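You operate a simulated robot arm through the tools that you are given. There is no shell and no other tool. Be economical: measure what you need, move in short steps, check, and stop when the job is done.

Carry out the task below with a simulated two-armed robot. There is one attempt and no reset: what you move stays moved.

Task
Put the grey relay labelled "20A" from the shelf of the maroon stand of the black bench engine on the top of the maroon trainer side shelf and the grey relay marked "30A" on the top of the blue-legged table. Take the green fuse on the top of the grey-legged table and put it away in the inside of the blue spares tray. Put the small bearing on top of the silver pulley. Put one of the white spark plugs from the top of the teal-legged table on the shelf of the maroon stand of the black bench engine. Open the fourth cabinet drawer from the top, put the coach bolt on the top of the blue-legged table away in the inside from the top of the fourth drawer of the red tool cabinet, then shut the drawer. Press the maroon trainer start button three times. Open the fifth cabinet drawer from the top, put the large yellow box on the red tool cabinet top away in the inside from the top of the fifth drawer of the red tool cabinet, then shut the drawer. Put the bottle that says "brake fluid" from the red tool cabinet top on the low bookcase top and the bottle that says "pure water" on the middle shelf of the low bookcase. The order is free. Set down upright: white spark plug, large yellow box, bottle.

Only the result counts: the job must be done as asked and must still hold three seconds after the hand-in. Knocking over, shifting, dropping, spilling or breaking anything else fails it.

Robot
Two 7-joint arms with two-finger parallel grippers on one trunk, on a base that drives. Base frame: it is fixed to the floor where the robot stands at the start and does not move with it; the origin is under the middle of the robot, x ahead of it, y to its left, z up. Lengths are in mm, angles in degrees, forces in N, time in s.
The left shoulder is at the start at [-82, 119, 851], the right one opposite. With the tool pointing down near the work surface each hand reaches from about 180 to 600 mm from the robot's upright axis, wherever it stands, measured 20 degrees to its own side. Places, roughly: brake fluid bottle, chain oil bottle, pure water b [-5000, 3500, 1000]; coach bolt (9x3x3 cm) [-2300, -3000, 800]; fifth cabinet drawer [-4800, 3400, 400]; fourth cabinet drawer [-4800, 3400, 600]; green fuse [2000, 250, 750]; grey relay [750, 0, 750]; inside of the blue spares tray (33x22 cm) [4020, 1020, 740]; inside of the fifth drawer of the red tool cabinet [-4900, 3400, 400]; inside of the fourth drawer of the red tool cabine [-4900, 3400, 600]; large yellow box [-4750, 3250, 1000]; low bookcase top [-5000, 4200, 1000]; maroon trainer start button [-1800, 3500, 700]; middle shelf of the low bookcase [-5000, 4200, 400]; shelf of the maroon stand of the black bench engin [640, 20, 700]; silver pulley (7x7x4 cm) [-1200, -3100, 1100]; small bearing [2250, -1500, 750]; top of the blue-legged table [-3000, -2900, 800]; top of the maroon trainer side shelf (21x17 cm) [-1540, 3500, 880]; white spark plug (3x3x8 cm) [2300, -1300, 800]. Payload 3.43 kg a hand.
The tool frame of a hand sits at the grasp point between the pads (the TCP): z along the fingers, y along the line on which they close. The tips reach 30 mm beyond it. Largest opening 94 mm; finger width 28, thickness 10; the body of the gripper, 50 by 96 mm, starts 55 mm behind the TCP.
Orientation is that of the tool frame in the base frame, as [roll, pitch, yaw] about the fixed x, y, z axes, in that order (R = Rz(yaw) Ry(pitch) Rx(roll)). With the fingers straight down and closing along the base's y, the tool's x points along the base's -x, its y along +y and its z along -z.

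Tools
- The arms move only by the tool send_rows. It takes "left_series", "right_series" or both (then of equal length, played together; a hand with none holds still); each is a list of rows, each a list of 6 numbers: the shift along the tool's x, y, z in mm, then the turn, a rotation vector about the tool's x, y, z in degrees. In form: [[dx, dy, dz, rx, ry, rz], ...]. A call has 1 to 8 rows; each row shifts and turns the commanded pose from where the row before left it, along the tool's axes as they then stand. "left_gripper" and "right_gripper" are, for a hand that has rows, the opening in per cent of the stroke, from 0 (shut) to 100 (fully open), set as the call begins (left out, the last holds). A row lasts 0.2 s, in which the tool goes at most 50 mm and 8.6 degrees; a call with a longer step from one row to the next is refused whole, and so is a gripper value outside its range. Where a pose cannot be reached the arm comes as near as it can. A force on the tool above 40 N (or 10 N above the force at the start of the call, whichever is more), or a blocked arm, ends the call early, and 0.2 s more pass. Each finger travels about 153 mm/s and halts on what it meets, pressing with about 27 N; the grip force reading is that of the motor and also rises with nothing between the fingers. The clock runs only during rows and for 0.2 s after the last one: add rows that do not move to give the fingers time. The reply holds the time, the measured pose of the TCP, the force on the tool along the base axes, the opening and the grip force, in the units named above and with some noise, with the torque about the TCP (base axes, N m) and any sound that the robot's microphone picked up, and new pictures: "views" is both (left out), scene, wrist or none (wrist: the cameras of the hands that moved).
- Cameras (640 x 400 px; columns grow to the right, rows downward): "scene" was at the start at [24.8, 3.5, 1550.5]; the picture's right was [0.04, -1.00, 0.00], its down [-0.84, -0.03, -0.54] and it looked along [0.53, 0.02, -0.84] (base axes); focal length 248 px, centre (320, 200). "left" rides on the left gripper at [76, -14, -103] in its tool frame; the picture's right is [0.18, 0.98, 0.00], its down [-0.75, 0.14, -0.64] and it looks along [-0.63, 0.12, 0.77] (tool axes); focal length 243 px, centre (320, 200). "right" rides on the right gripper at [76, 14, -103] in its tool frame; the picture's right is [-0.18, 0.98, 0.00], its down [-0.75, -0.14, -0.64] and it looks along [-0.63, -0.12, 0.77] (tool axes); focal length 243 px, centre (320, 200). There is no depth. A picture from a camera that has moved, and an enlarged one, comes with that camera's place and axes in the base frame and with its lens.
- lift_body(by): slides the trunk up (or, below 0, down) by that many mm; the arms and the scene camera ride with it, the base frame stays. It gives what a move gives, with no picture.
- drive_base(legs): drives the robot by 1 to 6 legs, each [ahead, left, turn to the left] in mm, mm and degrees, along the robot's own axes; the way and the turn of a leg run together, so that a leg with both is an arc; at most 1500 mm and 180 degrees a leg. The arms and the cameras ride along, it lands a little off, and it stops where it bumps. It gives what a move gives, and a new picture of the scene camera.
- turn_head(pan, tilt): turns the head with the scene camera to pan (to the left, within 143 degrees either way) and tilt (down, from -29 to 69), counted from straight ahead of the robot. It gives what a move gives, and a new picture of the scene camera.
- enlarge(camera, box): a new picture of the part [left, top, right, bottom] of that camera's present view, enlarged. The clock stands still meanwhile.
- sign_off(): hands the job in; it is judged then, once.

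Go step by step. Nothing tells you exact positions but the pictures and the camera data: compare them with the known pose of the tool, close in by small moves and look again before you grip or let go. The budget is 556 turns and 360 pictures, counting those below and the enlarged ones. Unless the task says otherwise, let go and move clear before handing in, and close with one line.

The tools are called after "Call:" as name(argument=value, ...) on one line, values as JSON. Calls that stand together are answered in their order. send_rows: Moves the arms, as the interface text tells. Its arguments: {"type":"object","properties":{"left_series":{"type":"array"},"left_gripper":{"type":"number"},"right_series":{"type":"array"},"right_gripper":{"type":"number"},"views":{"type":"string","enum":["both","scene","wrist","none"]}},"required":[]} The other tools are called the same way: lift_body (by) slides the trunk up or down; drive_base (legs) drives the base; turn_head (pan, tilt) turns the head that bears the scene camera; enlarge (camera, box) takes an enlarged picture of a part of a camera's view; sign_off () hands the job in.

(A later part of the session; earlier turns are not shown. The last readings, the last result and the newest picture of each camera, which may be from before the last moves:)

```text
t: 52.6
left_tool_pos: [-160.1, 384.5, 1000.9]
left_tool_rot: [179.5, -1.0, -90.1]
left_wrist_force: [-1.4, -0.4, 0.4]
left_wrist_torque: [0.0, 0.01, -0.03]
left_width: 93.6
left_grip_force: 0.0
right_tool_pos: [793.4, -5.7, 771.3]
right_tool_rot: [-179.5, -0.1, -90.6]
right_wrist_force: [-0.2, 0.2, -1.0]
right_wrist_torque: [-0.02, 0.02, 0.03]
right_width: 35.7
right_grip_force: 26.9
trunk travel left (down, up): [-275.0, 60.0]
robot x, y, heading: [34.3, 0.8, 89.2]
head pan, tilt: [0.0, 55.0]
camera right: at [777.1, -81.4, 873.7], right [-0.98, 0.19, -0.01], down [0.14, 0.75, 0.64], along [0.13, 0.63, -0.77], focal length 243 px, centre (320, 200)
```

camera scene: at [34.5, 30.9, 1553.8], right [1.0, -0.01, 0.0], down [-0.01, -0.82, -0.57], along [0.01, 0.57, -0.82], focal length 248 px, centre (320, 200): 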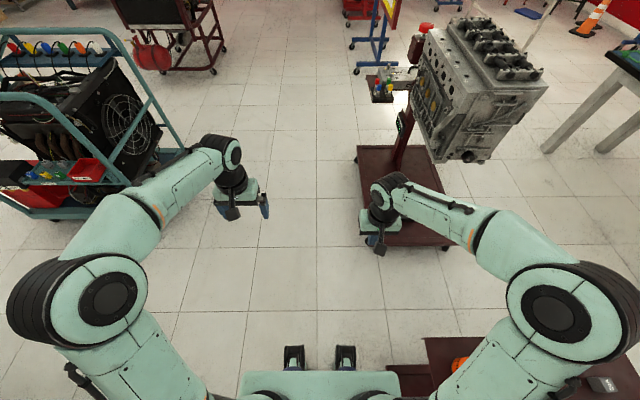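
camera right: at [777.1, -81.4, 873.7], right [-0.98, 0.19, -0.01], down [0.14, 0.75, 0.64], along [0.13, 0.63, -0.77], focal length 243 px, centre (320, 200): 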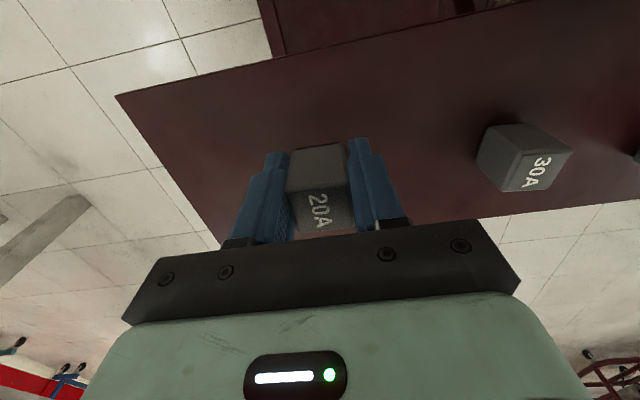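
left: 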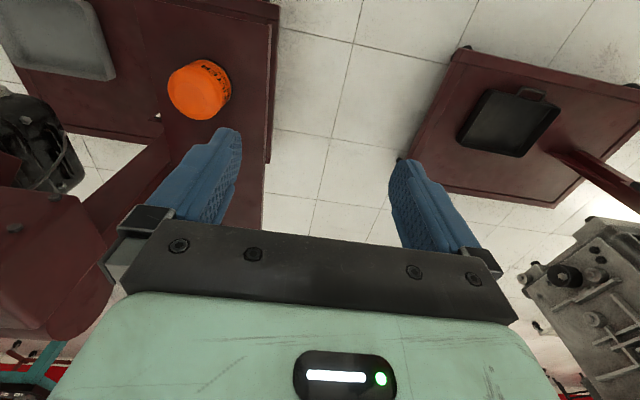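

Held firmly this time. I lift and retract at moderate speed.

Call:
send_rows(right_series=[[0, 0, -20, 0, 0, 0], [0, 0, -25, 0, 0, 0], [0, 0, -25, 0, 0, 0], [0, 0, -25, 0, 0, 0], [0, 0, -25, 0, 0, 0], [0, 0, -25, 0, 0, 0], [0, 0, -25, 0, 0, 0], [-10, 20, 0, 0, 0, 0]], views="none")

Call:
send_rows(right_series=[[-18, 32, 0, 0, 0, 0], [-18, 34, 0, 0, 0, 0], [-18, 34, 0, 0, 0, 0], [-18, 34, 0, 0, 0, 0], [-18, 34, 0, 0, 0, 0], [-18, 34, 0, 0, 0, 0], [-18, 34, 0, 0, 0, 0], [-18, 34, 0, 0, 0, 0]], views="none")

Call:
send_rows(right_series=[[-18, 34, 0, 0, 0, 0], [-18, 34, 0, 0, 0, 0], [-18, 34, 0, 0, 0, 0], [-18, 34, 0, 0, 0, 0], [-18, 34, 0, 0, 0, 0], [-18, 34, 0, 0, 0, 0], [-18, 34, 0, 0, 0, 0], [-18, 34, 0, 0, 0, 0]], views="none")

```text
t: 54.4
left_tool_pos: [-159.4, 384.4, 1001.9]
left_tool_rot: [179.6, -1.0, -90.0]
left_wrist_force: [-0.9, 0.2, -0.3]
left_wrist_torque: [-0.01, -0.06, 0.04]
left_width: 94.0
left_grip_force: 0.1
right_tool_pos: [770.7, 6.6, 942.8]
right_tool_rot: [-179.5, -0.1, -90.6]
right_wrist_force: [-0.8, -0.2, -0.8]
right_wrist_torque: [0.01, -0.01, 0.02]
right_width: 35.5
right_grip_force: 27.1
trunk travel left (down, up): [-275.0, 60.0]
robot x, y, heading: [35.3, -1.4, 89.3]
head pan, tilt: [0.0, 55.0]
```

```text
t: 56.2
left_tool_pos: [-160.0, 385.1, 1001.1]
left_tool_rot: [179.5, -1.0, -90.0]
left_wrist_force: [-0.1, -0.6, 0.1]
left_wrist_torque: [-0.02, 0.0, 0.02]
left_width: 94.0
left_grip_force: 0.0
right_tool_pos: [503.3, 153.2, 937.5]
right_tool_rot: [-179.4, 0.0, -90.7]
right_wrist_force: [0.6, -0.2, -0.4]
right_wrist_torque: [0.01, -0.01, 0.0]
right_width: 35.4
right_grip_force: 26.6
trunk travel left (down, up): [-275.0, 60.0]
robot x, y, heading: [30.6, 2.2, 89.5]
head pan, tilt: [0.0, 55.0]
```

```text
t: 58.0
left_tool_pos: [-159.0, 383.9, 999.2]
left_tool_rot: [179.6, -1.0, -90.0]
left_wrist_force: [-0.7, 0.2, -0.2]
left_wrist_torque: [-0.03, 0.0, 0.05]
left_width: 93.9
left_grip_force: 0.0
right_tool_pos: [233.0, 299.9, 937.4]
right_tool_rot: [-179.4, -0.1, -90.7]
right_wrist_force: [-0.6, -1.2, -0.1]
right_wrist_torque: [0.0, 0.02, 0.04]
right_width: 35.2
right_grip_force: 27.5
trunk travel left (down, up): [-275.0, 60.0]
robot x, y, heading: [36.0, 0.7, 89.2]
head pan, tilt: [0.0, 55.0]
```

Call:
send_rows(left_series=[[0, 0, -40, 0, 0, 0], [0, 0, -40, 0, 0, 0]], views="none")

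Call:
drive_base(legs=[[0, 0, -130]])

Call:
turn_head(pan=40, tilt=55)

```text
t: 58.6
left_tool_pos: [-157.1, 385.9, 1081.8]
left_tool_rot: [179.6, -1.0, -90.0]
left_wrist_force: [0.3, -0.6, -0.1]
left_wrist_torque: [-0.01, 0.04, -0.01]
left_width: 94.0
left_grip_force: 0.1
right_tool_pos: [232.6, 299.2, 936.2]
right_tool_rot: [-179.6, -0.2, -90.6]
right_wrist_force: [-0.4, 0.1, -0.5]
right_wrist_torque: [-0.02, 0.01, 0.01]
right_width: 35.3
right_grip_force: 27.7
trunk travel left (down, up): [-275.0, 60.0]
robot x, y, heading: [32.8, 3.7, 89.4]
head pan, tilt: [0.0, 55.0]
```

```text
t: 64.4
left_tool_pos: [449.8, -104.8, 1081.7]
left_tool_rot: [179.4, -1.0, 138.9]
left_wrist_force: [0.1, 1.1, 0.0]
left_wrist_torque: [0.03, -0.05, 0.0]
left_width: 94.0
left_grip_force: 0.1
right_tool_pos: [128.0, -342.8, 936.8]
right_tool_rot: [-179.5, -0.1, 138.4]
right_wrist_force: [0.8, -0.6, -0.8]
right_wrist_torque: [-0.01, -0.02, -0.04]
right_width: 35.3
right_grip_force: 27.5
trunk travel left (down, up): [-275.0, 60.0]
robot x, y, heading: [34.4, 0.4, -41.8]
head pan, tilt: [0.0, 55.0]
camera scene: at [55.1, -15.9, 1553.8], right [-0.67, -0.75, 0.0], down [-0.61, 0.54, -0.57], along [0.43, -0.38, -0.82], focal length 248 px, centre (320, 200)
```

scene: 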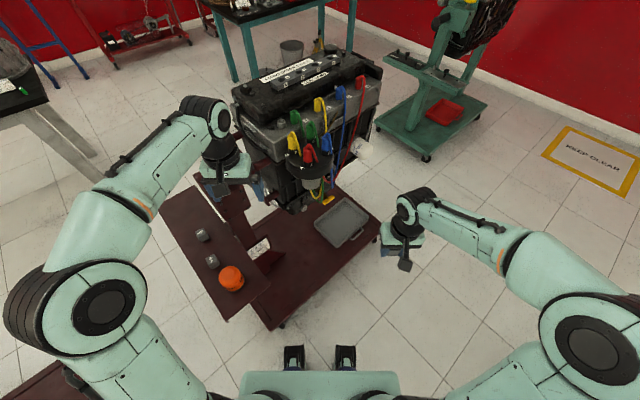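

```text
t: 65.5
left_tool_pos: [448.5, -106.1, 1081.5]
left_tool_rot: [179.5, -1.0, 138.9]
left_wrist_force: [0.0, -0.4, 0.3]
left_wrist_torque: [-0.02, 0.01, -0.03]
left_width: 94.0
left_grip_force: 0.1
right_tool_pos: [129.6, -342.3, 936.3]
right_tool_rot: [-179.5, -0.1, 138.3]
right_wrist_force: [-0.9, 0.5, -0.5]
right_wrist_torque: [-0.03, -0.02, -0.02]
right_width: 35.4
right_grip_force: 27.0
trunk travel left (down, up): [-275.0, 60.0]
robot x, y, heading: [35.1, 4.0, -41.9]
head pan, tilt: [40.0, 55.0]
camera scene: at [73.4, 29.8, 1553.8], right [-0.03, -1.0, 0.0], down [-0.82, 0.03, -0.57], along [0.57, -0.02, -0.82], focal length 248 px, centre (320, 200)
```

scene: 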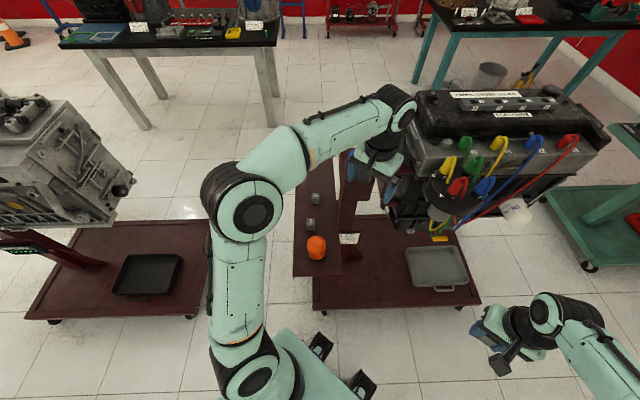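

I turn the left hand to yaw 180 and move it over the 30A relay at about (662, 30).

Call:
send_rows(left_series=[[0, 0, 0, 0, 0, -8.2], [0, 0, 0, 0, 0, -8.2], [0, 0, 0, 0, 0, -8.2], [0, 0, 0, 0, 0, -8.2], [0, 0, 0, 0, 0, -8.2]], left_gripper=70, views="none")

Call:
send_rows(left_series=[[-25, 34, 0, 0, 0, 0], [-35, 34, 0, 0, 0, 0], [-35, 34, 0, 0, 0, 0], [-40, 30, 0, 0, 0, 0], [-40, 0, 30, 0, 0, 0], [-30, 0, 40, 0, 0, 0], [0, 0, 50, 0, 0, 0]], views="wrist")

```text
t: 66.7
left_tool_pos: [449.8, -104.8, 1080.7]
left_tool_rot: [179.0, -0.5, -179.9]
left_wrist_force: [-0.8, 0.3, -1.0]
left_wrist_torque: [0.03, 0.02, -0.03]
left_width: 65.9
left_grip_force: 0.1
right_tool_pos: [128.2, -341.8, 936.2]
right_tool_rot: [-179.5, -0.1, 138.4]
right_wrist_force: [-0.6, -0.6, 0.3]
right_wrist_torque: [0.01, -0.01, -0.02]
right_width: 35.3
right_grip_force: 26.5
trunk travel left (down, up): [-275.0, 60.0]
robot x, y, heading: [35.6, 0.6, -42.1]
head pan, tilt: [40.0, 55.0]
```

```text
t: 68.3
left_tool_pos: [653.6, 29.3, 962.0]
left_tool_rot: [179.1, -0.4, 179.9]
left_wrist_force: [0.4, -0.1, 0.2]
left_wrist_torque: [0.0, -0.01, 0.0]
left_width: 65.6
left_grip_force: 0.1
right_tool_pos: [127.8, -343.6, 937.3]
right_tool_rot: [-179.5, -0.1, 138.3]
right_wrist_force: [-0.2, 0.0, 0.3]
right_wrist_torque: [0.06, 0.02, 0.0]
right_width: 35.0
right_grip_force: 27.3
trunk travel left (down, up): [-275.0, 60.0]
robot x, y, heading: [35.4, 2.4, -41.8]
head pan, tilt: [40.0, 55.0]
camera left: at [578.1, 14.0, 1065.0], right [-0.18, 0.98, 0.02], down [0.76, 0.13, 0.64], along [0.63, 0.13, -0.77], focal length 243 px, centre (320, 200)
```

left: 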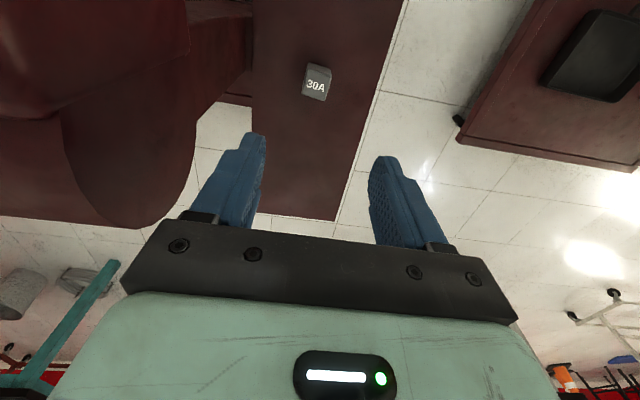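

Call:
send_rows(left_series=[[-6, 0, 40, 0, 0, 0], [-6, 0, 40, 0, 0, 0], [0, 0, 40, 0, 0, 0], [0, 0, 40, 0, 0, 0]], views="wrist")

```text
t: 69.3
left_tool_pos: [664.6, 31.2, 802.1]
left_tool_rot: [179.0, -0.5, 179.8]
left_wrist_force: [0.1, -0.2, -0.5]
left_wrist_torque: [0.0, -0.01, 0.0]
left_width: 65.5
left_grip_force: 0.0
right_tool_pos: [128.6, -343.3, 936.9]
right_tool_rot: [-179.3, -0.2, 138.3]
right_wrist_force: [-0.5, 0.1, 0.5]
right_wrist_torque: [0.01, -0.01, 0.02]
right_width: 35.5
right_grip_force: 26.9
trunk travel left (down, up): [-275.0, 60.0]
robot x, y, heading: [37.4, 0.2, -41.7]
head pan, tilt: [40.0, 55.0]
camera left: at [589.1, 15.7, 904.2], right [-0.18, 0.98, 0.02], down [0.76, 0.13, 0.64], along [0.63, 0.13, -0.77], focal length 243 px, centre (320, 200)
```

left: 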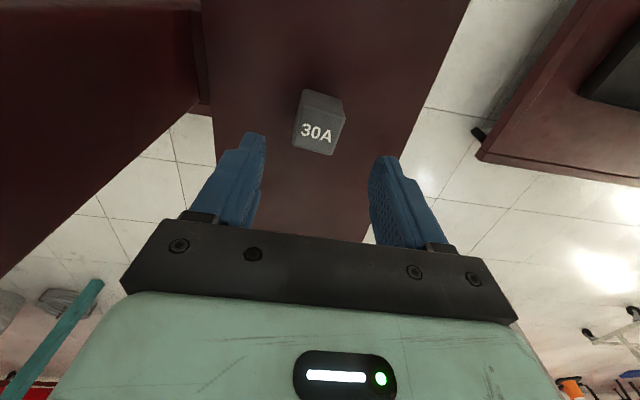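

Call:
send_rows(left_series=[[4, -1, 30, 0, 0, 0], [0, 0, 25, 0, 0, 0], [0, 0, 14, 0, 0, 0], [0, 0, 0, 0, 0, 0]], views="wrist")

```text
t: 70.3
left_tool_pos: [659.9, 30.2, 732.9]
left_tool_rot: [178.9, -0.5, 179.9]
left_wrist_force: [-0.4, 0.0, 0.4]
left_wrist_torque: [0.0, -0.03, -0.01]
left_width: 65.8
left_grip_force: 0.1
right_tool_pos: [128.2, -342.5, 936.0]
right_tool_rot: [-179.6, -0.2, 138.2]
right_wrist_force: [-0.8, -0.8, -0.4]
right_wrist_torque: [-0.02, 0.0, 0.04]
right_width: 35.1
right_grip_force: 27.2
trunk travel left (down, up): [-275.0, 60.0]
robot x, y, heading: [33.0, -2.6, -41.8]
head pan, tilt: [40.0, 55.0]
camera left: at [584.0, 16.6, 835.7], right [-0.18, 0.98, 0.02], down [0.76, 0.13, 0.64], along [0.63, 0.13, -0.77], focal length 243 px, centre (320, 200)
```

left: 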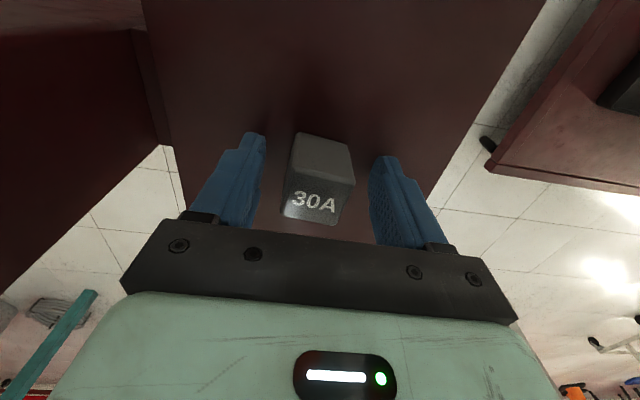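

Well centred; I grip and lift slowly.

Call:
send_rows(left_series=[[0, 0, 0, 0, 0, 0], [0, 0, 0, 0, 0, 0], [0, 0, 0, 0, 0, 0], [0, 0, 0, 0, 0, 0], [0, 0, -5, 0, 0, 0], [0, 0, -10, 0, 0, 0], [0, 0, -15, 0, 0, 0], [0, 0, -10, 0, 0, 0]], left_gripper=0, views="wrist")

```text
t: 72.1
left_tool_pos: [660.5, 31.1, 772.3]
left_tool_rot: [178.9, -0.5, 179.9]
left_wrist_force: [-0.1, -0.6, -0.5]
left_wrist_torque: [-0.01, 0.0, 0.03]
left_width: 35.9
left_grip_force: 26.6
right_tool_pos: [128.4, -343.3, 936.0]
right_tool_rot: [-179.5, 0.0, 138.4]
right_wrist_force: [-0.1, -0.1, 0.2]
right_wrist_torque: [0.01, 0.01, 0.01]
right_width: 35.1
right_grip_force: 26.9
trunk travel left (down, up): [-275.0, 60.0]
robot x, y, heading: [36.9, 2.1, -41.7]
head pan, tilt: [40.0, 55.0]
camera left: at [584.4, 16.2, 876.2], right [-0.18, 0.98, 0.02], down [0.76, 0.13, 0.64], along [0.63, 0.13, -0.77], focal length 243 px, centre (320, 200)
```

left: 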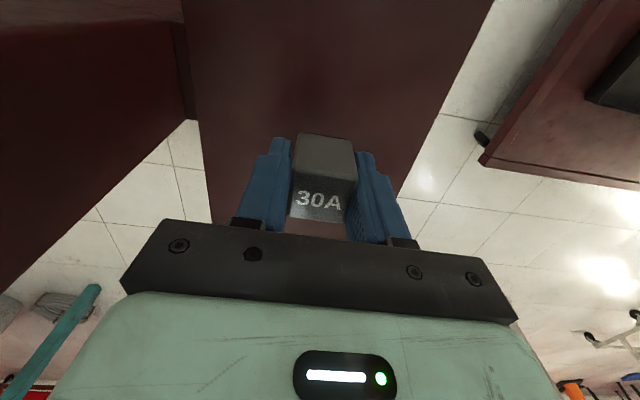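

Call:
send_rows(left_series=[[0, 0, -25, 0, 0, 0], [0, 0, -30, 0, 0, 0], [0, 0, -30, 0, 0, 0], [0, 0, -30, 0, 0, 0], [0, 0, -30, 0, 0, 0], [0, 0, -30, 0, 0, 0], [0, 0, -30, 0, 0, 0], [0, 0, -30, 0, 0, 0]], views="none")

Call:
send_rows(left_series=[[30, -10, 0, 0, 0, 0], [30, -10, 0, 0, 0, 0], [30, -10, 0, 0, 0, 0], [30, -10, 0, 0, 0, 0], [30, -10, 0, 0, 0, 0], [30, -10, 0, 0, 0, 0], [20, 0, 0, 0, 0, 0]], views="none")

```text
t: 73.9
left_tool_pos: [662.8, 28.3, 1008.2]
left_tool_rot: [179.0, -0.4, 179.8]
left_wrist_force: [-0.3, 0.3, -0.4]
left_wrist_torque: [0.0, 0.01, -0.02]
left_width: 35.4
left_grip_force: 27.1
right_tool_pos: [128.3, -342.6, 935.9]
right_tool_rot: [-179.5, -0.1, 138.4]
right_wrist_force: [-0.5, 0.9, -0.3]
right_wrist_torque: [0.0, 0.0, -0.03]
right_width: 35.4
right_grip_force: 26.7
trunk travel left (down, up): [-275.0, 60.0]
robot x, y, heading: [37.3, 3.8, -41.8]
head pan, tilt: [40.0, 55.0]
```

```text
t: 75.5
left_tool_pos: [461.2, -30.8, 1009.9]
left_tool_rot: [179.0, -0.4, 179.9]
left_wrist_force: [0.1, -0.4, -0.2]
left_wrist_torque: [0.0, -0.03, -0.05]
left_width: 35.4
left_grip_force: 27.2
right_tool_pos: [128.0, -342.1, 936.7]
right_tool_rot: [-179.4, -0.1, 138.3]
right_wrist_force: [0.0, -0.3, -0.3]
right_wrist_torque: [0.02, 0.0, -0.04]
right_width: 35.2
right_grip_force: 27.0
trunk travel left (down, up): [-275.0, 60.0]
robot x, y, heading: [34.8, 0.3, -41.5]
head pan, tilt: [40.0, 55.0]
```

I square the left hand to the robot, then drive toward the trainer at about (-1800, 3500).

Call:
send_rows(left_series=[[0, 0, 0, 0, 0, 8.3], [0, 0, 0, 0, 0, 8.3], [0, 0, 0, 0, 0, 8.3], [0, 0, 0, 0, 0, 8.3], [0, 0, 0, 0, 0, 8.3]], views="none")

Call:
drive_base(legs=[[-150, 0, 0], [0, 0, 132]])

Call:
turn_head(pan=20, tilt=25)

```text
t: 76.7
left_tool_pos: [462.5, -33.2, 1010.3]
left_tool_rot: [179.4, -1.0, 138.2]
left_wrist_force: [0.0, 0.4, 0.0]
left_wrist_torque: [0.03, 0.0, 0.02]
left_width: 35.6
left_grip_force: 26.7
right_tool_pos: [129.1, -343.5, 936.2]
right_tool_rot: [-179.5, 0.0, 138.3]
right_wrist_force: [0.0, 0.2, -0.9]
right_wrist_torque: [0.0, 0.02, 0.02]
right_width: 35.4
right_grip_force: 27.0
trunk travel left (down, up): [-275.0, 60.0]
robot x, y, heading: [37.4, 0.5, -41.5]
head pan, tilt: [40.0, 55.0]
```

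```text
t: 83.5
left_tool_pos: [-335.9, 442.6, 1007.8]
left_tool_rot: [179.6, -1.0, -89.9]
left_wrist_force: [-0.1, 0.1, -0.2]
left_wrist_torque: [0.01, -0.03, 0.0]
left_width: 35.5
left_grip_force: 27.0
right_tool_pos: [119.1, 401.5, 936.8]
right_tool_rot: [-179.6, -0.1, -89.9]
right_wrist_force: [0.5, -0.1, -1.2]
right_wrist_torque: [0.03, -0.02, 0.02]
right_width: 35.2
right_grip_force: 26.7
trunk travel left (down, up): [-275.0, 60.0]
robot x, y, heading: [-74.3, 102.2, 90.1]
head pan, tilt: [40.0, 55.0]
camera scene: at [-123.7, 113.5, 1553.8], right [0.76, 0.64, 0.0], down [0.53, -0.63, -0.57], along [-0.37, 0.44, -0.82], focal length 248 px, centre (320, 200)
```

scene: 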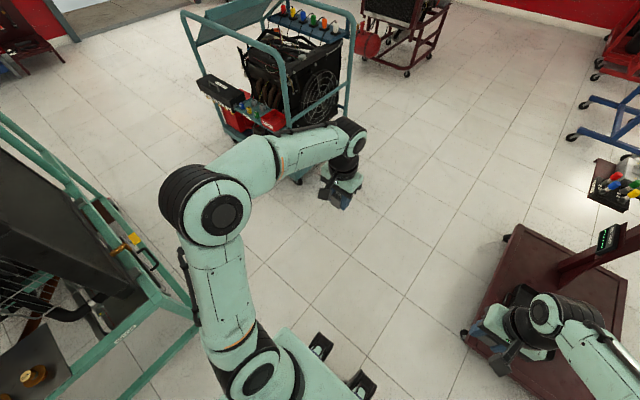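

```text
t: 84.5
left_tool_pos: [-335.6, 442.9, 1009.4]
left_tool_rot: [179.5, -1.0, -89.8]
left_wrist_force: [0.0, 0.5, -0.8]
left_wrist_torque: [0.04, 0.03, 0.02]
left_width: 35.4
left_grip_force: 27.3
right_tool_pos: [116.8, 400.8, 936.0]
right_tool_rot: [-179.5, -0.1, -89.9]
right_wrist_force: [0.7, -0.2, 0.3]
right_wrist_torque: [0.01, -0.04, 0.01]
right_width: 35.3
right_grip_force: 27.2
trunk travel left (down, up): [-275.0, 60.0]
robot x, y, heading: [-76.5, 104.1, 90.1]
head pan, tilt: [20.0, 25.0]
camera scene: at [-109.0, 144.9, 1597.7], right [0.94, 0.34, 0.0], down [0.15, -0.4, -0.91], along [-0.31, 0.85, -0.42], focal length 248 px, centre (320, 200)
```

scene: 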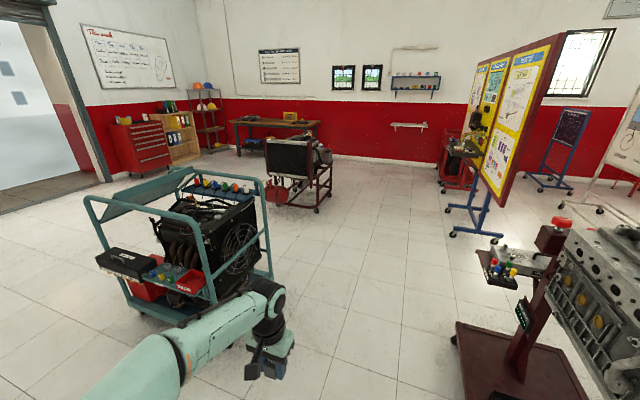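

The corridor is clear. I drive ahead and then sideways toward the trainer.

Call:
drive_base(legs=[[1300, 0, 0], [900, 0, 0], [0, 900, 0]])

Call:
turn_head(pan=25, tilt=25)

```text
t: 103.3
left_tool_pos: [-1246.3, 2648.1, 1008.4]
left_tool_rot: [179.5, -1.0, -90.1]
left_wrist_force: [0.7, -0.5, 0.0]
left_wrist_torque: [0.0, 0.0, 0.01]
left_width: 35.6
left_grip_force: 27.0
right_tool_pos: [-791.8, 2603.6, 936.7]
right_tool_rot: [-179.5, 0.0, -90.1]
right_wrist_force: [1.0, 0.1, -1.0]
right_wrist_torque: [-0.02, 0.0, 0.02]
right_width: 35.4
right_grip_force: 27.0
trunk travel left (down, up): [-275.0, 60.0]
robot x, y, heading: [-986.3, 2304.8, 89.9]
head pan, tilt: [20.0, 25.0]
camera scene: at [-1020.9, 2348.1, 1597.8], right [0.94, 0.34, 0.0], down [0.14, -0.4, -0.91], along [-0.31, 0.85, -0.42], focal length 248 px, centre (320, 200)
```

scene: 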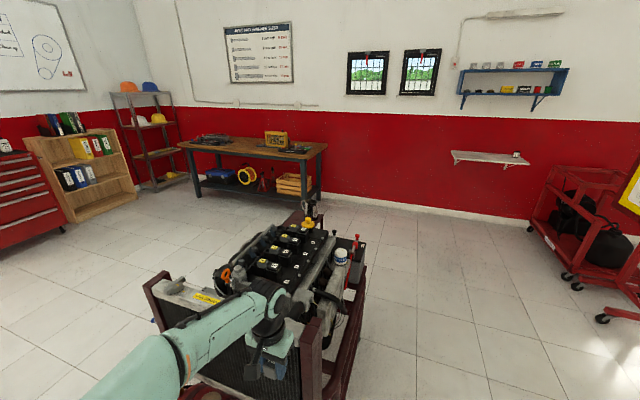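

```text
t: 103.9
left_tool_pos: [-1246.5, 2646.8, 1009.4]
left_tool_rot: [179.5, -1.0, -90.1]
left_wrist_force: [0.9, 1.6, -0.6]
left_wrist_torque: [-0.01, -0.01, -0.02]
left_width: 35.3
left_grip_force: 27.0
right_tool_pos: [-792.5, 2604.0, 937.2]
right_tool_rot: [-179.5, -0.1, -90.2]
right_wrist_force: [-0.6, 0.2, 0.0]
right_wrist_torque: [-0.02, -0.02, 0.01]
right_width: 35.2
right_grip_force: 26.9
trunk travel left (down, up): [-275.0, 60.0]
robot x, y, heading: [-990.9, 2302.5, 89.8]
head pan, tilt: [25.0, 25.0]
camera scene: at [-1028.2, 2345.1, 1597.8], right [0.91, 0.42, 0.0], down [0.18, -0.38, -0.91], along [-0.38, 0.82, -0.42], focal length 248 px, centre (320, 200)
```

scene: 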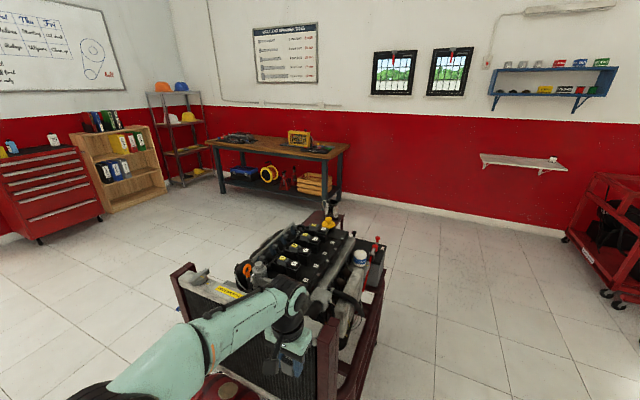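

Call:
enlarge(camera="scene", box=[160, 190, 420, 400])

```text
1.90 times, centred on (290, 295) of scene
camera zoom: at [-1028.2, 2345.1, 1597.8], right [0.91, 0.42, 0.0], down [0.18, -0.38, -0.91], along [-0.38, 0.82, -0.42], focal length 472 px, centre (377, 19)
```

zoom: 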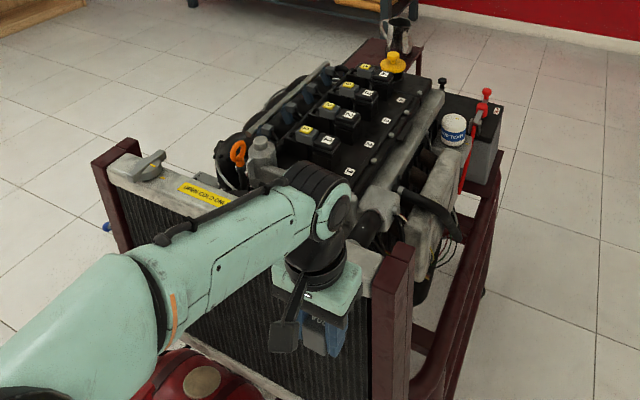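

The side shelf (with a metal jug) is at the far end of the trainer near (-1520, 3470). I drive round the right side to see the back.

Call:
drive_base(legs=[[0, -450, 0], [1400, 0, 0], [450, 0, 0], [0, 0, 90]])

Call:
turn_head(pan=30, tilt=30)

```text
t: 121.1
left_tool_pos: [-865.5, 3892.7, 1008.5]
left_tool_rot: [179.5, -1.1, -0.2]
left_wrist_force: [0.0, 0.1, 0.1]
left_wrist_torque: [0.05, -0.02, 0.03]
left_width: 35.7
left_grip_force: 27.0
right_tool_pos: [-819.9, 4345.4, 936.8]
right_tool_rot: [-179.5, -0.1, -0.3]
right_wrist_force: [-0.1, -0.3, -0.6]
right_wrist_torque: [0.01, -0.01, 0.02]
right_width: 35.5
right_grip_force: 26.8
trunk travel left (down, up): [-275.0, 60.0]
robot x, y, heading: [-522.4, 4148.0, 179.9]
head pan, tilt: [25.0, 25.0]
camera scene: at [-561.5, 4110.9, 1597.8], right [-0.42, 0.91, 0.0], down [0.38, 0.18, -0.91], along [-0.82, -0.38, -0.42], focal length 248 px, centre (320, 200)
```

scene: 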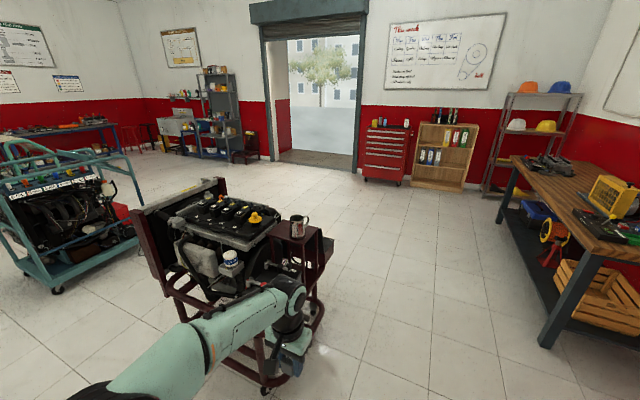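

```text
t: 121.8
left_tool_pos: [-865.2, 3892.1, 1009.0]
left_tool_rot: [179.4, -1.0, -0.2]
left_wrist_force: [-0.6, 0.2, 0.4]
left_wrist_torque: [0.0, -0.01, 0.01]
left_width: 35.6
left_grip_force: 26.8
right_tool_pos: [-820.8, 4345.2, 935.7]
right_tool_rot: [-179.6, 0.0, -0.3]
right_wrist_force: [-0.2, 0.6, -0.8]
right_wrist_torque: [-0.02, -0.01, 0.01]
right_width: 35.3
right_grip_force: 27.3
trunk travel left (down, up): [-275.0, 60.0]
robot x, y, heading: [-521.4, 4147.3, 179.8]
head pan, tilt: [30.0, 30.0]
camera scene: at [-556.4, 4104.6, 1589.9], right [-0.5, 0.87, 0.0], down [0.43, 0.25, -0.87], along [-0.75, -0.43, -0.5], focal length 248 px, centre (320, 200)
```

scene: 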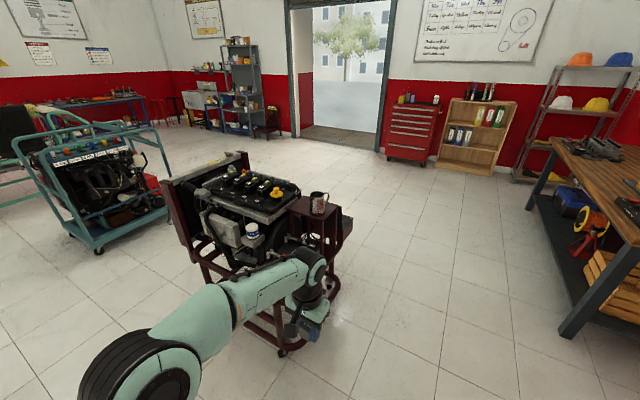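

The shelf holds a mug; there's room behind it. I drive to stand north of the shelf facing it.

Call:
drive_base(legs=[[850, 0, 0], [0, 0, 90]])

Call:
turn_head(pan=0, tilt=50)

```text
t: 130.2
left_tool_pos: [-1124.1, 3810.0, 1008.8]
left_tool_rot: [179.4, -0.9, 90.0]
left_wrist_force: [-0.7, 1.1, -0.3]
left_wrist_torque: [0.0, -0.06, -0.04]
left_width: 35.5
left_grip_force: 26.7
right_tool_pos: [-1577.1, 3854.4, 937.0]
right_tool_rot: [-179.4, -0.1, 89.9]
right_wrist_force: [0.8, 0.0, 0.3]
right_wrist_torque: [0.01, 0.0, 0.02]
right_width: 35.4
right_grip_force: 27.2
trunk travel left (down, up): [-275.0, 60.0]
robot x, y, heading: [-1384.1, 4152.6, -90.3]
head pan, tilt: [30.0, 30.0]
camera scene: at [-1337.4, 4119.0, 1589.8], right [-0.87, -0.5, 0.0], down [-0.25, 0.43, -0.87], along [0.43, -0.75, -0.5], focal length 248 px, centre (320, 200)
```

scene: 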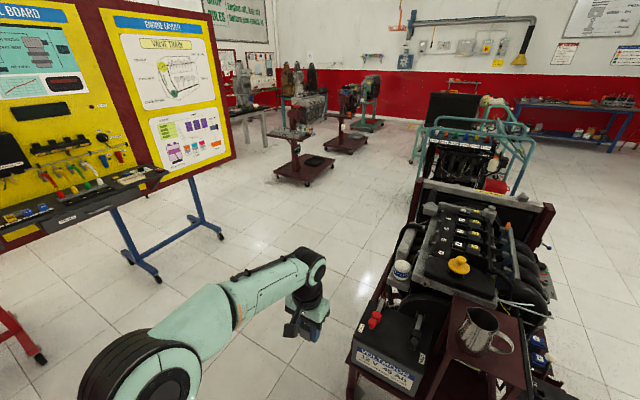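

```text
t: 131.1
left_tool_pos: [-1124.7, 3809.1, 1008.5]
left_tool_rot: [179.5, -1.0, 89.9]
left_wrist_force: [-0.5, 0.0, 0.4]
left_wrist_torque: [0.0, 0.01, -0.01]
left_width: 35.6
left_grip_force: 26.8
right_tool_pos: [-1578.6, 3853.5, 936.0]
right_tool_rot: [-179.5, -0.1, 89.9]
right_wrist_force: [-0.9, -0.4, -0.1]
right_wrist_torque: [0.02, 0.01, 0.0]
right_width: 35.5
right_grip_force: 27.0
trunk travel left (down, up): [-275.0, 60.0]
robot x, y, heading: [-1381.8, 4152.5, -90.1]
head pan, tilt: [0.0, 50.0]
camera scene: at [-1382.5, 4120.3, 1560.3], right [-1.0, 0.0, 0.0], down [0.0, 0.77, -0.64], along [0.0, -0.64, -0.77], focal length 248 px, centre (320, 200)
```

scene: 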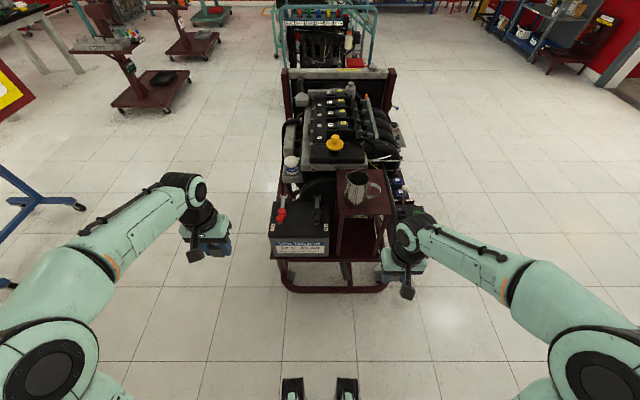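

Call:
enlarge(camera="scene", box=[260, 80, 420, 300])

```text
1.82 times, centred on (340, 190) of scene
camera zoom: at [-1382.5, 4120.3, 1560.3], right [-1.0, 0.0, 0.0], down [0.0, 0.77, -0.64], along [0.0, -0.64, -0.77], focal length 450 px, centre (284, 218)
```

zoom: 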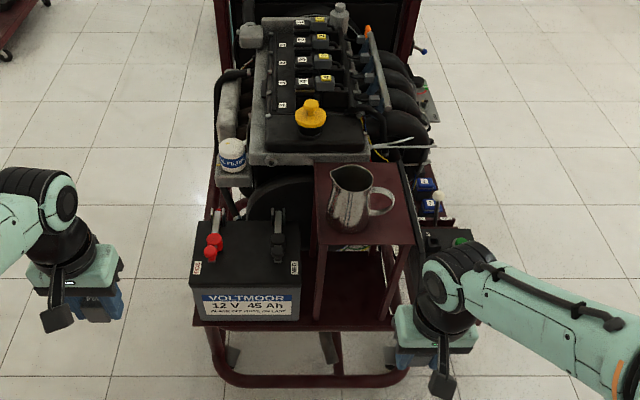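

The free spot is at the back-right of the shelf, beside the jug: about (-1597, 3445). I raise the right hand and drive 200 mm closer.

Call:
send_rows(right_series=[[0, 0, -35, 0, 0, 0], [0, 0, -35, 0, 0, 0], [0, 0, -35, 0, 0, 0], [0, 0, -35, 0, 0, 0]], views="none")

Call:
drive_base(legs=[[190, 0, 0]])

```text
t: 132.1
left_tool_pos: [-1124.1, 3809.5, 1008.2]
left_tool_rot: [179.5, -1.0, 90.0]
left_wrist_force: [0.4, 0.1, -0.4]
left_wrist_torque: [0.02, -0.01, -0.05]
left_width: 35.6
left_grip_force: 27.3
right_tool_pos: [-1575.5, 3854.4, 1077.5]
right_tool_rot: [-179.5, -0.1, 89.9]
right_wrist_force: [0.3, -0.5, -0.7]
right_wrist_torque: [-0.02, -0.02, 0.01]
right_width: 35.1
right_grip_force: 27.1
trunk travel left (down, up): [-275.0, 60.0]
robot x, y, heading: [-1382.3, 4151.3, -90.0]
head pan, tilt: [0.0, 50.0]
```

```text
t: 133.7
left_tool_pos: [-1124.7, 3621.2, 1007.8]
left_tool_rot: [179.5, -1.1, 90.0]
left_wrist_force: [0.0, -0.3, 0.0]
left_wrist_torque: [0.03, -0.01, -0.02]
left_width: 35.5
left_grip_force: 26.7
right_tool_pos: [-1576.8, 3664.2, 1076.0]
right_tool_rot: [-179.4, -0.1, 89.9]
right_wrist_force: [-0.9, -0.4, -1.0]
right_wrist_torque: [0.01, -0.01, -0.01]
right_width: 35.4
right_grip_force: 27.4
trunk travel left (down, up): [-275.0, 60.0]
robot x, y, heading: [-1383.2, 3959.3, -90.5]
head pan, tilt: [0.0, 50.0]
camera scene: at [-1382.9, 3931.6, 1560.2], right [-1.0, 0.0, 0.0], down [0.0, 0.77, -0.64], along [0.0, -0.64, -0.77], focal length 248 px, centre (320, 200)
```

scene: 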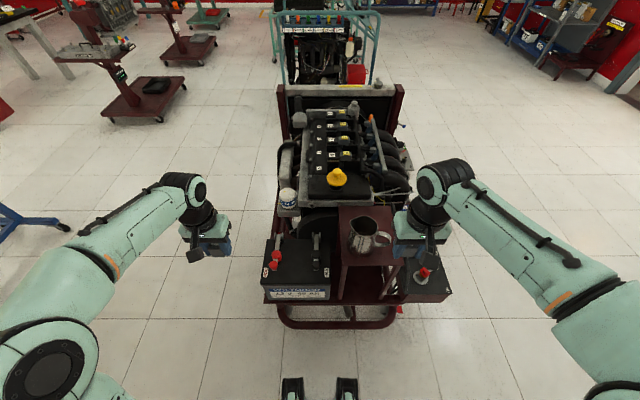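

Call:
send_rows(right_series=[[-30, -5, 0, 0, 0, 0], [-40, -5, 0, 0, 0, 0], [-40, -5, 0, 0, 0, 0], [-40, -5, 0, 0, 0, 0], [-40, 0, 0, 0, 0, 0], [-25, 0, 0, 0, 0, 0]])

```text
t: 135.1
left_tool_pos: [-1125.9, 3621.5, 1009.2]
left_tool_rot: [179.4, -1.0, 89.9]
left_wrist_force: [0.1, -0.3, -0.5]
left_wrist_torque: [0.02, -0.01, -0.04]
left_width: 35.5
left_grip_force: 26.8
right_tool_pos: [-1595.8, 3466.5, 1068.1]
right_tool_rot: [-179.4, -0.2, 90.0]
right_wrist_force: [0.4, 1.6, -0.2]
right_wrist_torque: [0.0, -0.01, 0.01]
right_width: 35.1
right_grip_force: 26.6
right hand out of reach, approached as far as the arm can: row 6
trunk travel left (down, up): [-275.0, 60.0]
robot x, y, heading: [-1381.8, 3961.1, -90.1]
head pan, tilt: [0.0, 50.0]
camera scene: at [-1382.8, 3931.8, 1560.3], right [-1.0, 0.0, 0.0], down [0.0, 0.77, -0.64], along [0.0, -0.64, -0.77], focal length 248 px, centre (320, 200)
camera right: at [-1580.1, 3541.7, 1169.8], right [0.98, -0.19, -0.01], down [-0.14, -0.76, 0.64], along [-0.13, -0.63, -0.77], focal length 243 px, centre (320, 200)
```

scene: 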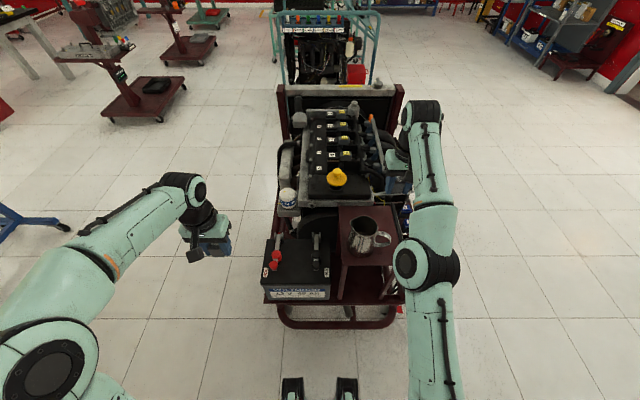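
right: 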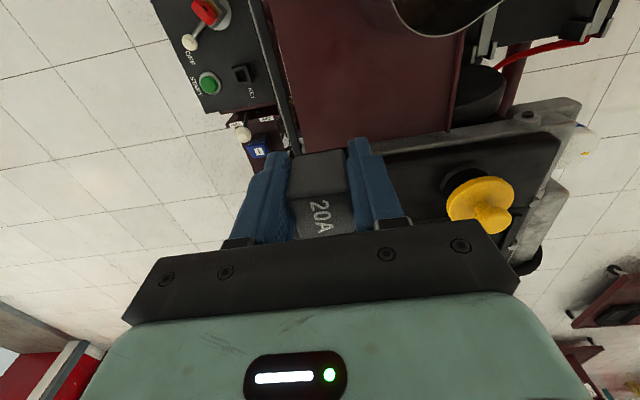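

The START button (green) is on a panel to the right, and the shelf spot is free. I descend over the shelf.

Call:
send_rows(right_series=[[0, 0, 40, 0, 0, 0], [-5, 5, 40, 0, 0, 0], [-5, 3, 30, 0, 0, 0], [0, 0, 20, 0, 0, 0]], views="wrist")

```text
t: 136.1
left_tool_pos: [-1126.1, 3621.5, 1008.5]
left_tool_rot: [179.4, -1.0, 90.0]
left_wrist_force: [0.5, 0.2, 0.1]
left_wrist_torque: [0.01, -0.03, 0.01]
left_width: 35.7
left_grip_force: 27.4
right_tool_pos: [-1591.8, 3425.1, 948.4]
right_tool_rot: [-179.4, -0.1, 90.0]
right_wrist_force: [0.0, -0.1, 0.3]
right_wrist_torque: [0.01, -0.01, 0.03]
right_width: 35.1
right_grip_force: 27.5
right hand out of reach, approached as far as the arm can: row 1, 2, 3, 4
trunk travel left (down, up): [-275.0, 60.0]
robot x, y, heading: [-1383.4, 3963.4, -90.2]
head pan, tilt: [0.0, 50.0]
camera right: at [-1576.3, 3500.2, 1050.8], right [0.98, -0.19, -0.01], down [-0.14, -0.76, 0.64], along [-0.13, -0.63, -0.77], focal length 243 px, centre (320, 200)
```

right: 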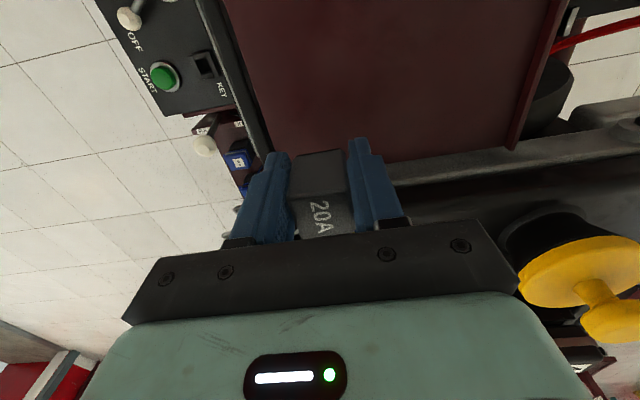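

Call:
send_rows(right_series=[[20, 0, 15, 0, 0, 0], [5, 0, 12, 0, 0, 0], [0, 0, 0, 0, 0, 0]], views="wrist")

```text
t: 136.8
left_tool_pos: [-1125.4, 3622.8, 1008.2]
left_tool_rot: [179.6, -1.0, 89.9]
left_wrist_force: [-0.7, 1.1, -1.2]
left_wrist_torque: [-0.02, 0.0, 0.01]
left_width: 35.6
left_grip_force: 26.7
right_tool_pos: [-1594.0, 3420.6, 929.7]
right_tool_rot: [-179.5, -0.1, 89.9]
right_wrist_force: [-1.3, -0.2, -0.3]
right_wrist_torque: [0.0, -0.01, -0.01]
right_width: 35.0
right_grip_force: 26.3
right hand out of reach, approached as far as the arm can: row 1, 2
trunk travel left (down, up): [-275.0, 60.0]
robot x, y, heading: [-1382.8, 3961.5, -90.2]
head pan, tilt: [0.0, 50.0]
camera right: at [-1577.9, 3495.8, 1031.9], right [0.98, -0.19, -0.01], down [-0.14, -0.75, 0.64], along [-0.13, -0.63, -0.77], focal length 243 px, centre (320, 200)
```

right: 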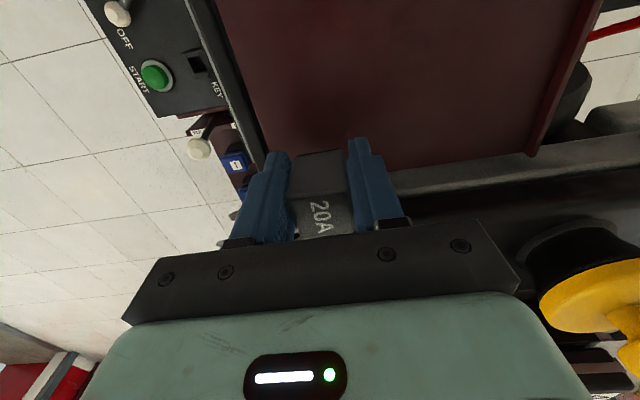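

The arm is near its limit here; raising the trunk should help. I lift the trunk, then continue.

Call:
lift_body(by=60)

Call:
send_rows(right_series=[[20, 0, 0, 0, 0, 0], [15, 0, 0, 0, 0, 0]], views="none")

```text
t: 137.8
left_tool_pos: [-1125.9, 3622.4, 1067.9]
left_tool_rot: [179.5, -1.1, 90.0]
left_wrist_force: [-0.1, -0.6, -0.7]
left_wrist_torque: [0.01, 0.0, 0.01]
left_width: 35.6
left_grip_force: 26.6
right_tool_pos: [-1593.9, 3375.8, 1039.9]
right_tool_rot: [-179.5, 4.2, 89.9]
right_wrist_force: [-1.4, -0.4, -0.6]
right_wrist_torque: [-0.03, 0.01, -0.01]
right_width: 35.5
right_grip_force: 27.0
trunk travel left (down, up): [-335.0, 0.0]
robot x, y, heading: [-1381.1, 3961.5, -90.0]
head pan, tilt: [0.0, 50.0]
```

```text
t: 138.4
left_tool_pos: [-1124.6, 3621.4, 1068.5]
left_tool_rot: [179.5, -1.0, 90.1]
left_wrist_force: [0.5, -1.3, -0.4]
left_wrist_torque: [-0.03, -0.03, 0.01]
left_width: 35.4
left_grip_force: 27.1
right_tool_pos: [-1593.8, 3376.3, 1040.2]
right_tool_rot: [-179.5, 4.3, 89.9]
right_wrist_force: [0.5, 0.2, -1.0]
right_wrist_torque: [-0.02, 0.0, 0.01]
right_width: 35.3
right_grip_force: 26.6
right hand out of reach, approached as far as the arm can: row 1, 2
trunk travel left (down, up): [-335.0, 0.0]
robot x, y, heading: [-1382.7, 3962.7, -90.1]
head pan, tilt: [0.0, 50.0]
```

Call:
send_rows(right_series=[[40, 0, -10, 0, 0, 0], [40, 0, 0, 0, 0, 0], [40, 0, 0, 0, 0, 0]], views="both")

```text
t: 139.2
left_tool_pos: [-1125.3, 3620.7, 1069.9]
left_tool_rot: [179.5, -1.0, 90.0]
left_wrist_force: [-0.9, -0.9, -0.4]
left_wrist_torque: [-0.02, 0.01, 0.02]
left_width: 35.6
left_grip_force: 26.9
right_tool_pos: [-1598.5, 3387.1, 1073.1]
right_tool_rot: [-179.5, 4.1, 89.9]
right_wrist_force: [-0.6, 0.8, -1.2]
right_wrist_torque: [0.01, -0.01, 0.03]
right_width: 35.2
right_grip_force: 26.8
right hand out of reach, approached as far as the arm can: row 1, 2, 3
trunk travel left (down, up): [-335.0, 0.0]
robot x, y, heading: [-1382.7, 3965.4, -90.1]
head pan, tilt: [0.0, 50.0]
camera scene: at [-1382.9, 3933.0, 1623.5], right [-1.0, 0.0, 0.0], down [0.0, 0.77, -0.64], along [0.0, -0.64, -0.77], focal length 248 px, centre (320, 200)
camera right: at [-1583.6, 3471.9, 1169.4], right [0.98, -0.19, 0.0], down [-0.14, -0.7, 0.7], along [-0.13, -0.68, -0.72], focal length 243 px, centre (320, 200)
```

scene: 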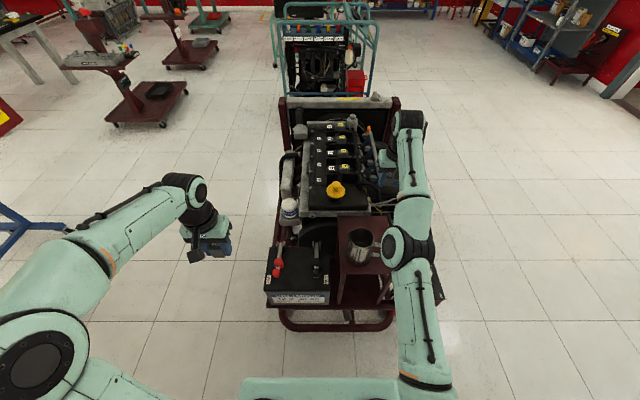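
right: 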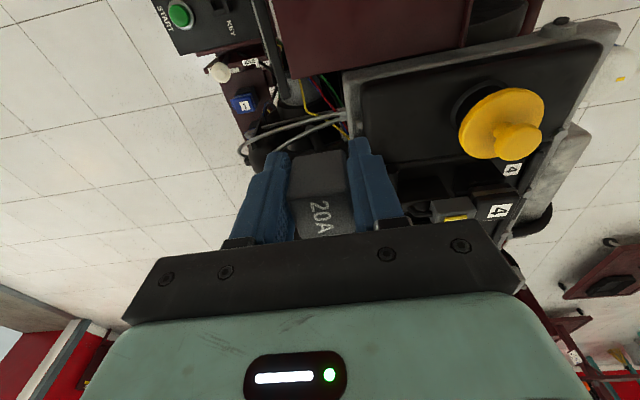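

Call:
send_rows(right_series=[[0, 0, 0, 0, 0, 0], [0, 0, 0, 0, 0, 0], [0, 0, 0, 0, 0, 0], [0, 0, 0, 0, 0, 0], [0, 0, 0, 0, 0, 0]], views="none")

```text
t: 140.4
left_tool_pos: [-1124.8, 3622.1, 1070.0]
left_tool_rot: [179.4, -1.0, 90.1]
left_wrist_force: [-0.6, -0.9, -1.2]
left_wrist_torque: [-0.02, 0.02, -0.03]
left_width: 35.3
left_grip_force: 27.9
right_tool_pos: [-1598.7, 3389.0, 1072.6]
right_tool_rot: [-179.5, 4.2, 90.0]
right_wrist_force: [-0.7, -0.1, -1.2]
right_wrist_torque: [0.0, 0.0, -0.01]
right_width: 35.1
right_grip_force: 27.2
trunk travel left (down, up): [-335.0, 0.0]
robot x, y, heading: [-1382.9, 3964.6, -90.0]
head pan, tilt: [0.0, 50.0]
```

Call:
send_rows(right_series=[[30, 0, -30, 0, 0, 0], [30, 0, -30, 0, 0, 0]], views="none")

```text
t: 141.1
left_tool_pos: [-1124.4, 3621.7, 1068.2]
left_tool_rot: [179.5, -0.9, 90.0]
left_wrist_force: [0.5, 0.3, -0.1]
left_wrist_torque: [-0.01, 0.02, -0.01]
left_width: 35.6
left_grip_force: 27.0
right_tool_pos: [-1601.4, 3421.1, 1143.7]
right_tool_rot: [-179.5, 4.1, 89.9]
right_wrist_force: [-0.3, 0.3, 0.1]
right_wrist_torque: [-0.02, 0.01, 0.0]
right_width: 35.4
right_grip_force: 27.0
right hand out of reach, approached as far as the arm can: row 1, 2
trunk travel left (down, up): [-335.0, 0.0]
robot x, y, heading: [-1383.2, 3963.1, -90.1]
head pan, tilt: [0.0, 50.0]
```

Call:
send_rows(right_series=[[45, 0, 0, 0, 0, 0], [45, 0, 0, 0, 0, 0], [45, 0, 0, 0, 0, 0], [45, 0, 0, 0, 0, 0]], views="scene")

```text
t: 142.1
left_tool_pos: [-1125.0, 3621.7, 1069.7]
left_tool_rot: [179.4, -1.0, 90.0]
left_wrist_force: [0.0, -0.4, -1.4]
left_wrist_torque: [-0.02, -0.01, -0.01]
left_width: 35.6
left_grip_force: 27.3
right_tool_pos: [-1604.7, 3429.7, 1160.4]
right_tool_rot: [-179.5, 4.2, 89.9]
right_wrist_force: [-0.1, 1.2, -0.6]
right_wrist_torque: [0.01, 0.03, -0.01]
right_width: 35.1
right_grip_force: 27.2
right hand out of reach, approached as far as the arm can: row 1, 2, 3, 4
trunk travel left (down, up): [-335.0, 0.0]
robot x, y, heading: [-1384.8, 3963.1, -90.2]
head pan, tilt: [0.0, 50.0]
camera scene: at [-1382.9, 3933.0, 1623.5], right [-1.0, 0.0, 0.0], down [0.0, 0.77, -0.64], along [0.0, -0.64, -0.77], focal length 248 px, centre (320, 200)
```

scene: 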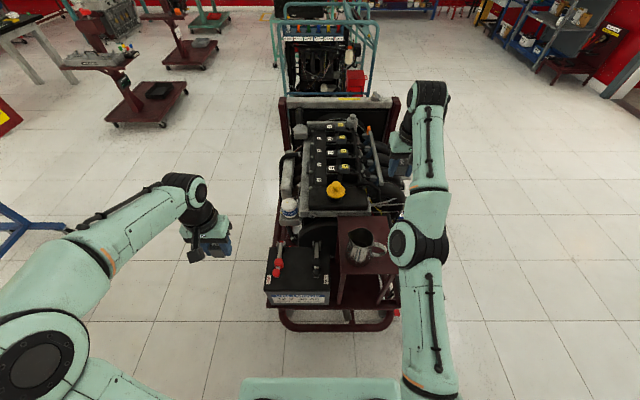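

The wrist seems to be at a limit because the hand is high. I move down and back together.

Call:
send_rows(right_series=[[30, 0, 35, 0, 0, 0], [30, 0, 35, 0, 0, 0], [20, 0, 30, 0, 0, 0]], views="none")

```text
t: 142.8
left_tool_pos: [-1126.0, 3621.1, 1068.8]
left_tool_rot: [179.6, -1.0, 90.1]
left_wrist_force: [-0.5, 1.3, -0.6]
left_wrist_torque: [-0.02, -0.02, -0.02]
left_width: 35.5
left_grip_force: 27.2
right_tool_pos: [-1613.4, 3403.8, 1108.6]
right_tool_rot: [-179.5, 4.0, 89.9]
right_wrist_force: [-1.0, 0.2, -0.7]
right_wrist_torque: [-0.01, -0.01, 0.01]
right_width: 35.4
right_grip_force: 26.8
right hand out of reach, approached as far as the arm can: row 1, 2, 3
trunk travel left (down, up): [-335.0, 0.0]
robot x, y, heading: [-1383.0, 3961.2, -90.2]
head pan, tilt: [0.0, 50.0]
```

Call:
send_rows(right_series=[[10, 0, 0, 0, -8, 0], [10, 0, 0, 0, -8, 0], [10, 0, 0, 0, -8, 0]], views="scene")

```text
t: 143.7
left_tool_pos: [-1125.2, 3622.1, 1068.7]
left_tool_rot: [179.5, -0.9, 90.0]
left_wrist_force: [-0.4, 0.4, -0.3]
left_wrist_torque: [0.02, -0.02, 0.02]
left_width: 35.5
left_grip_force: 27.2
right_tool_pos: [-1624.7, 3331.2, 1151.6]
right_tool_rot: [-179.3, 28.3, 90.3]
right_wrist_force: [0.5, -0.6, 0.0]
right_wrist_torque: [0.01, -0.04, -0.01]
right_width: 35.2
right_grip_force: 26.6
right hand out of reach, approached as far as the arm can: row 1, 2, 3
trunk travel left (down, up): [-335.0, 0.0]
robot x, y, heading: [-1385.6, 3961.7, -90.1]
head pan, tilt: [0.0, 50.0]
camera scene: at [-1383.0, 3932.9, 1623.5], right [-1.0, 0.0, 0.0], down [0.0, 0.77, -0.64], along [0.0, -0.64, -0.77], focal length 248 px, centre (320, 200)
```

scene: 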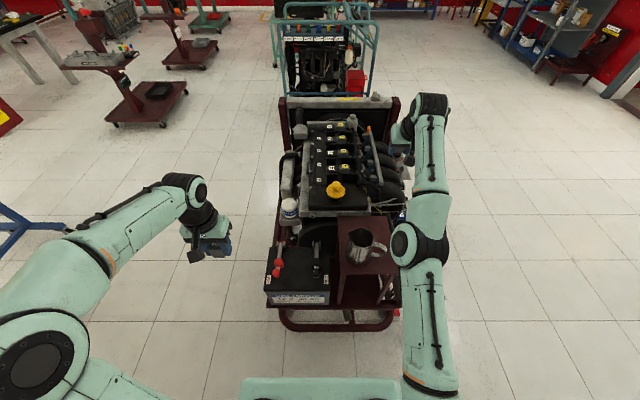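

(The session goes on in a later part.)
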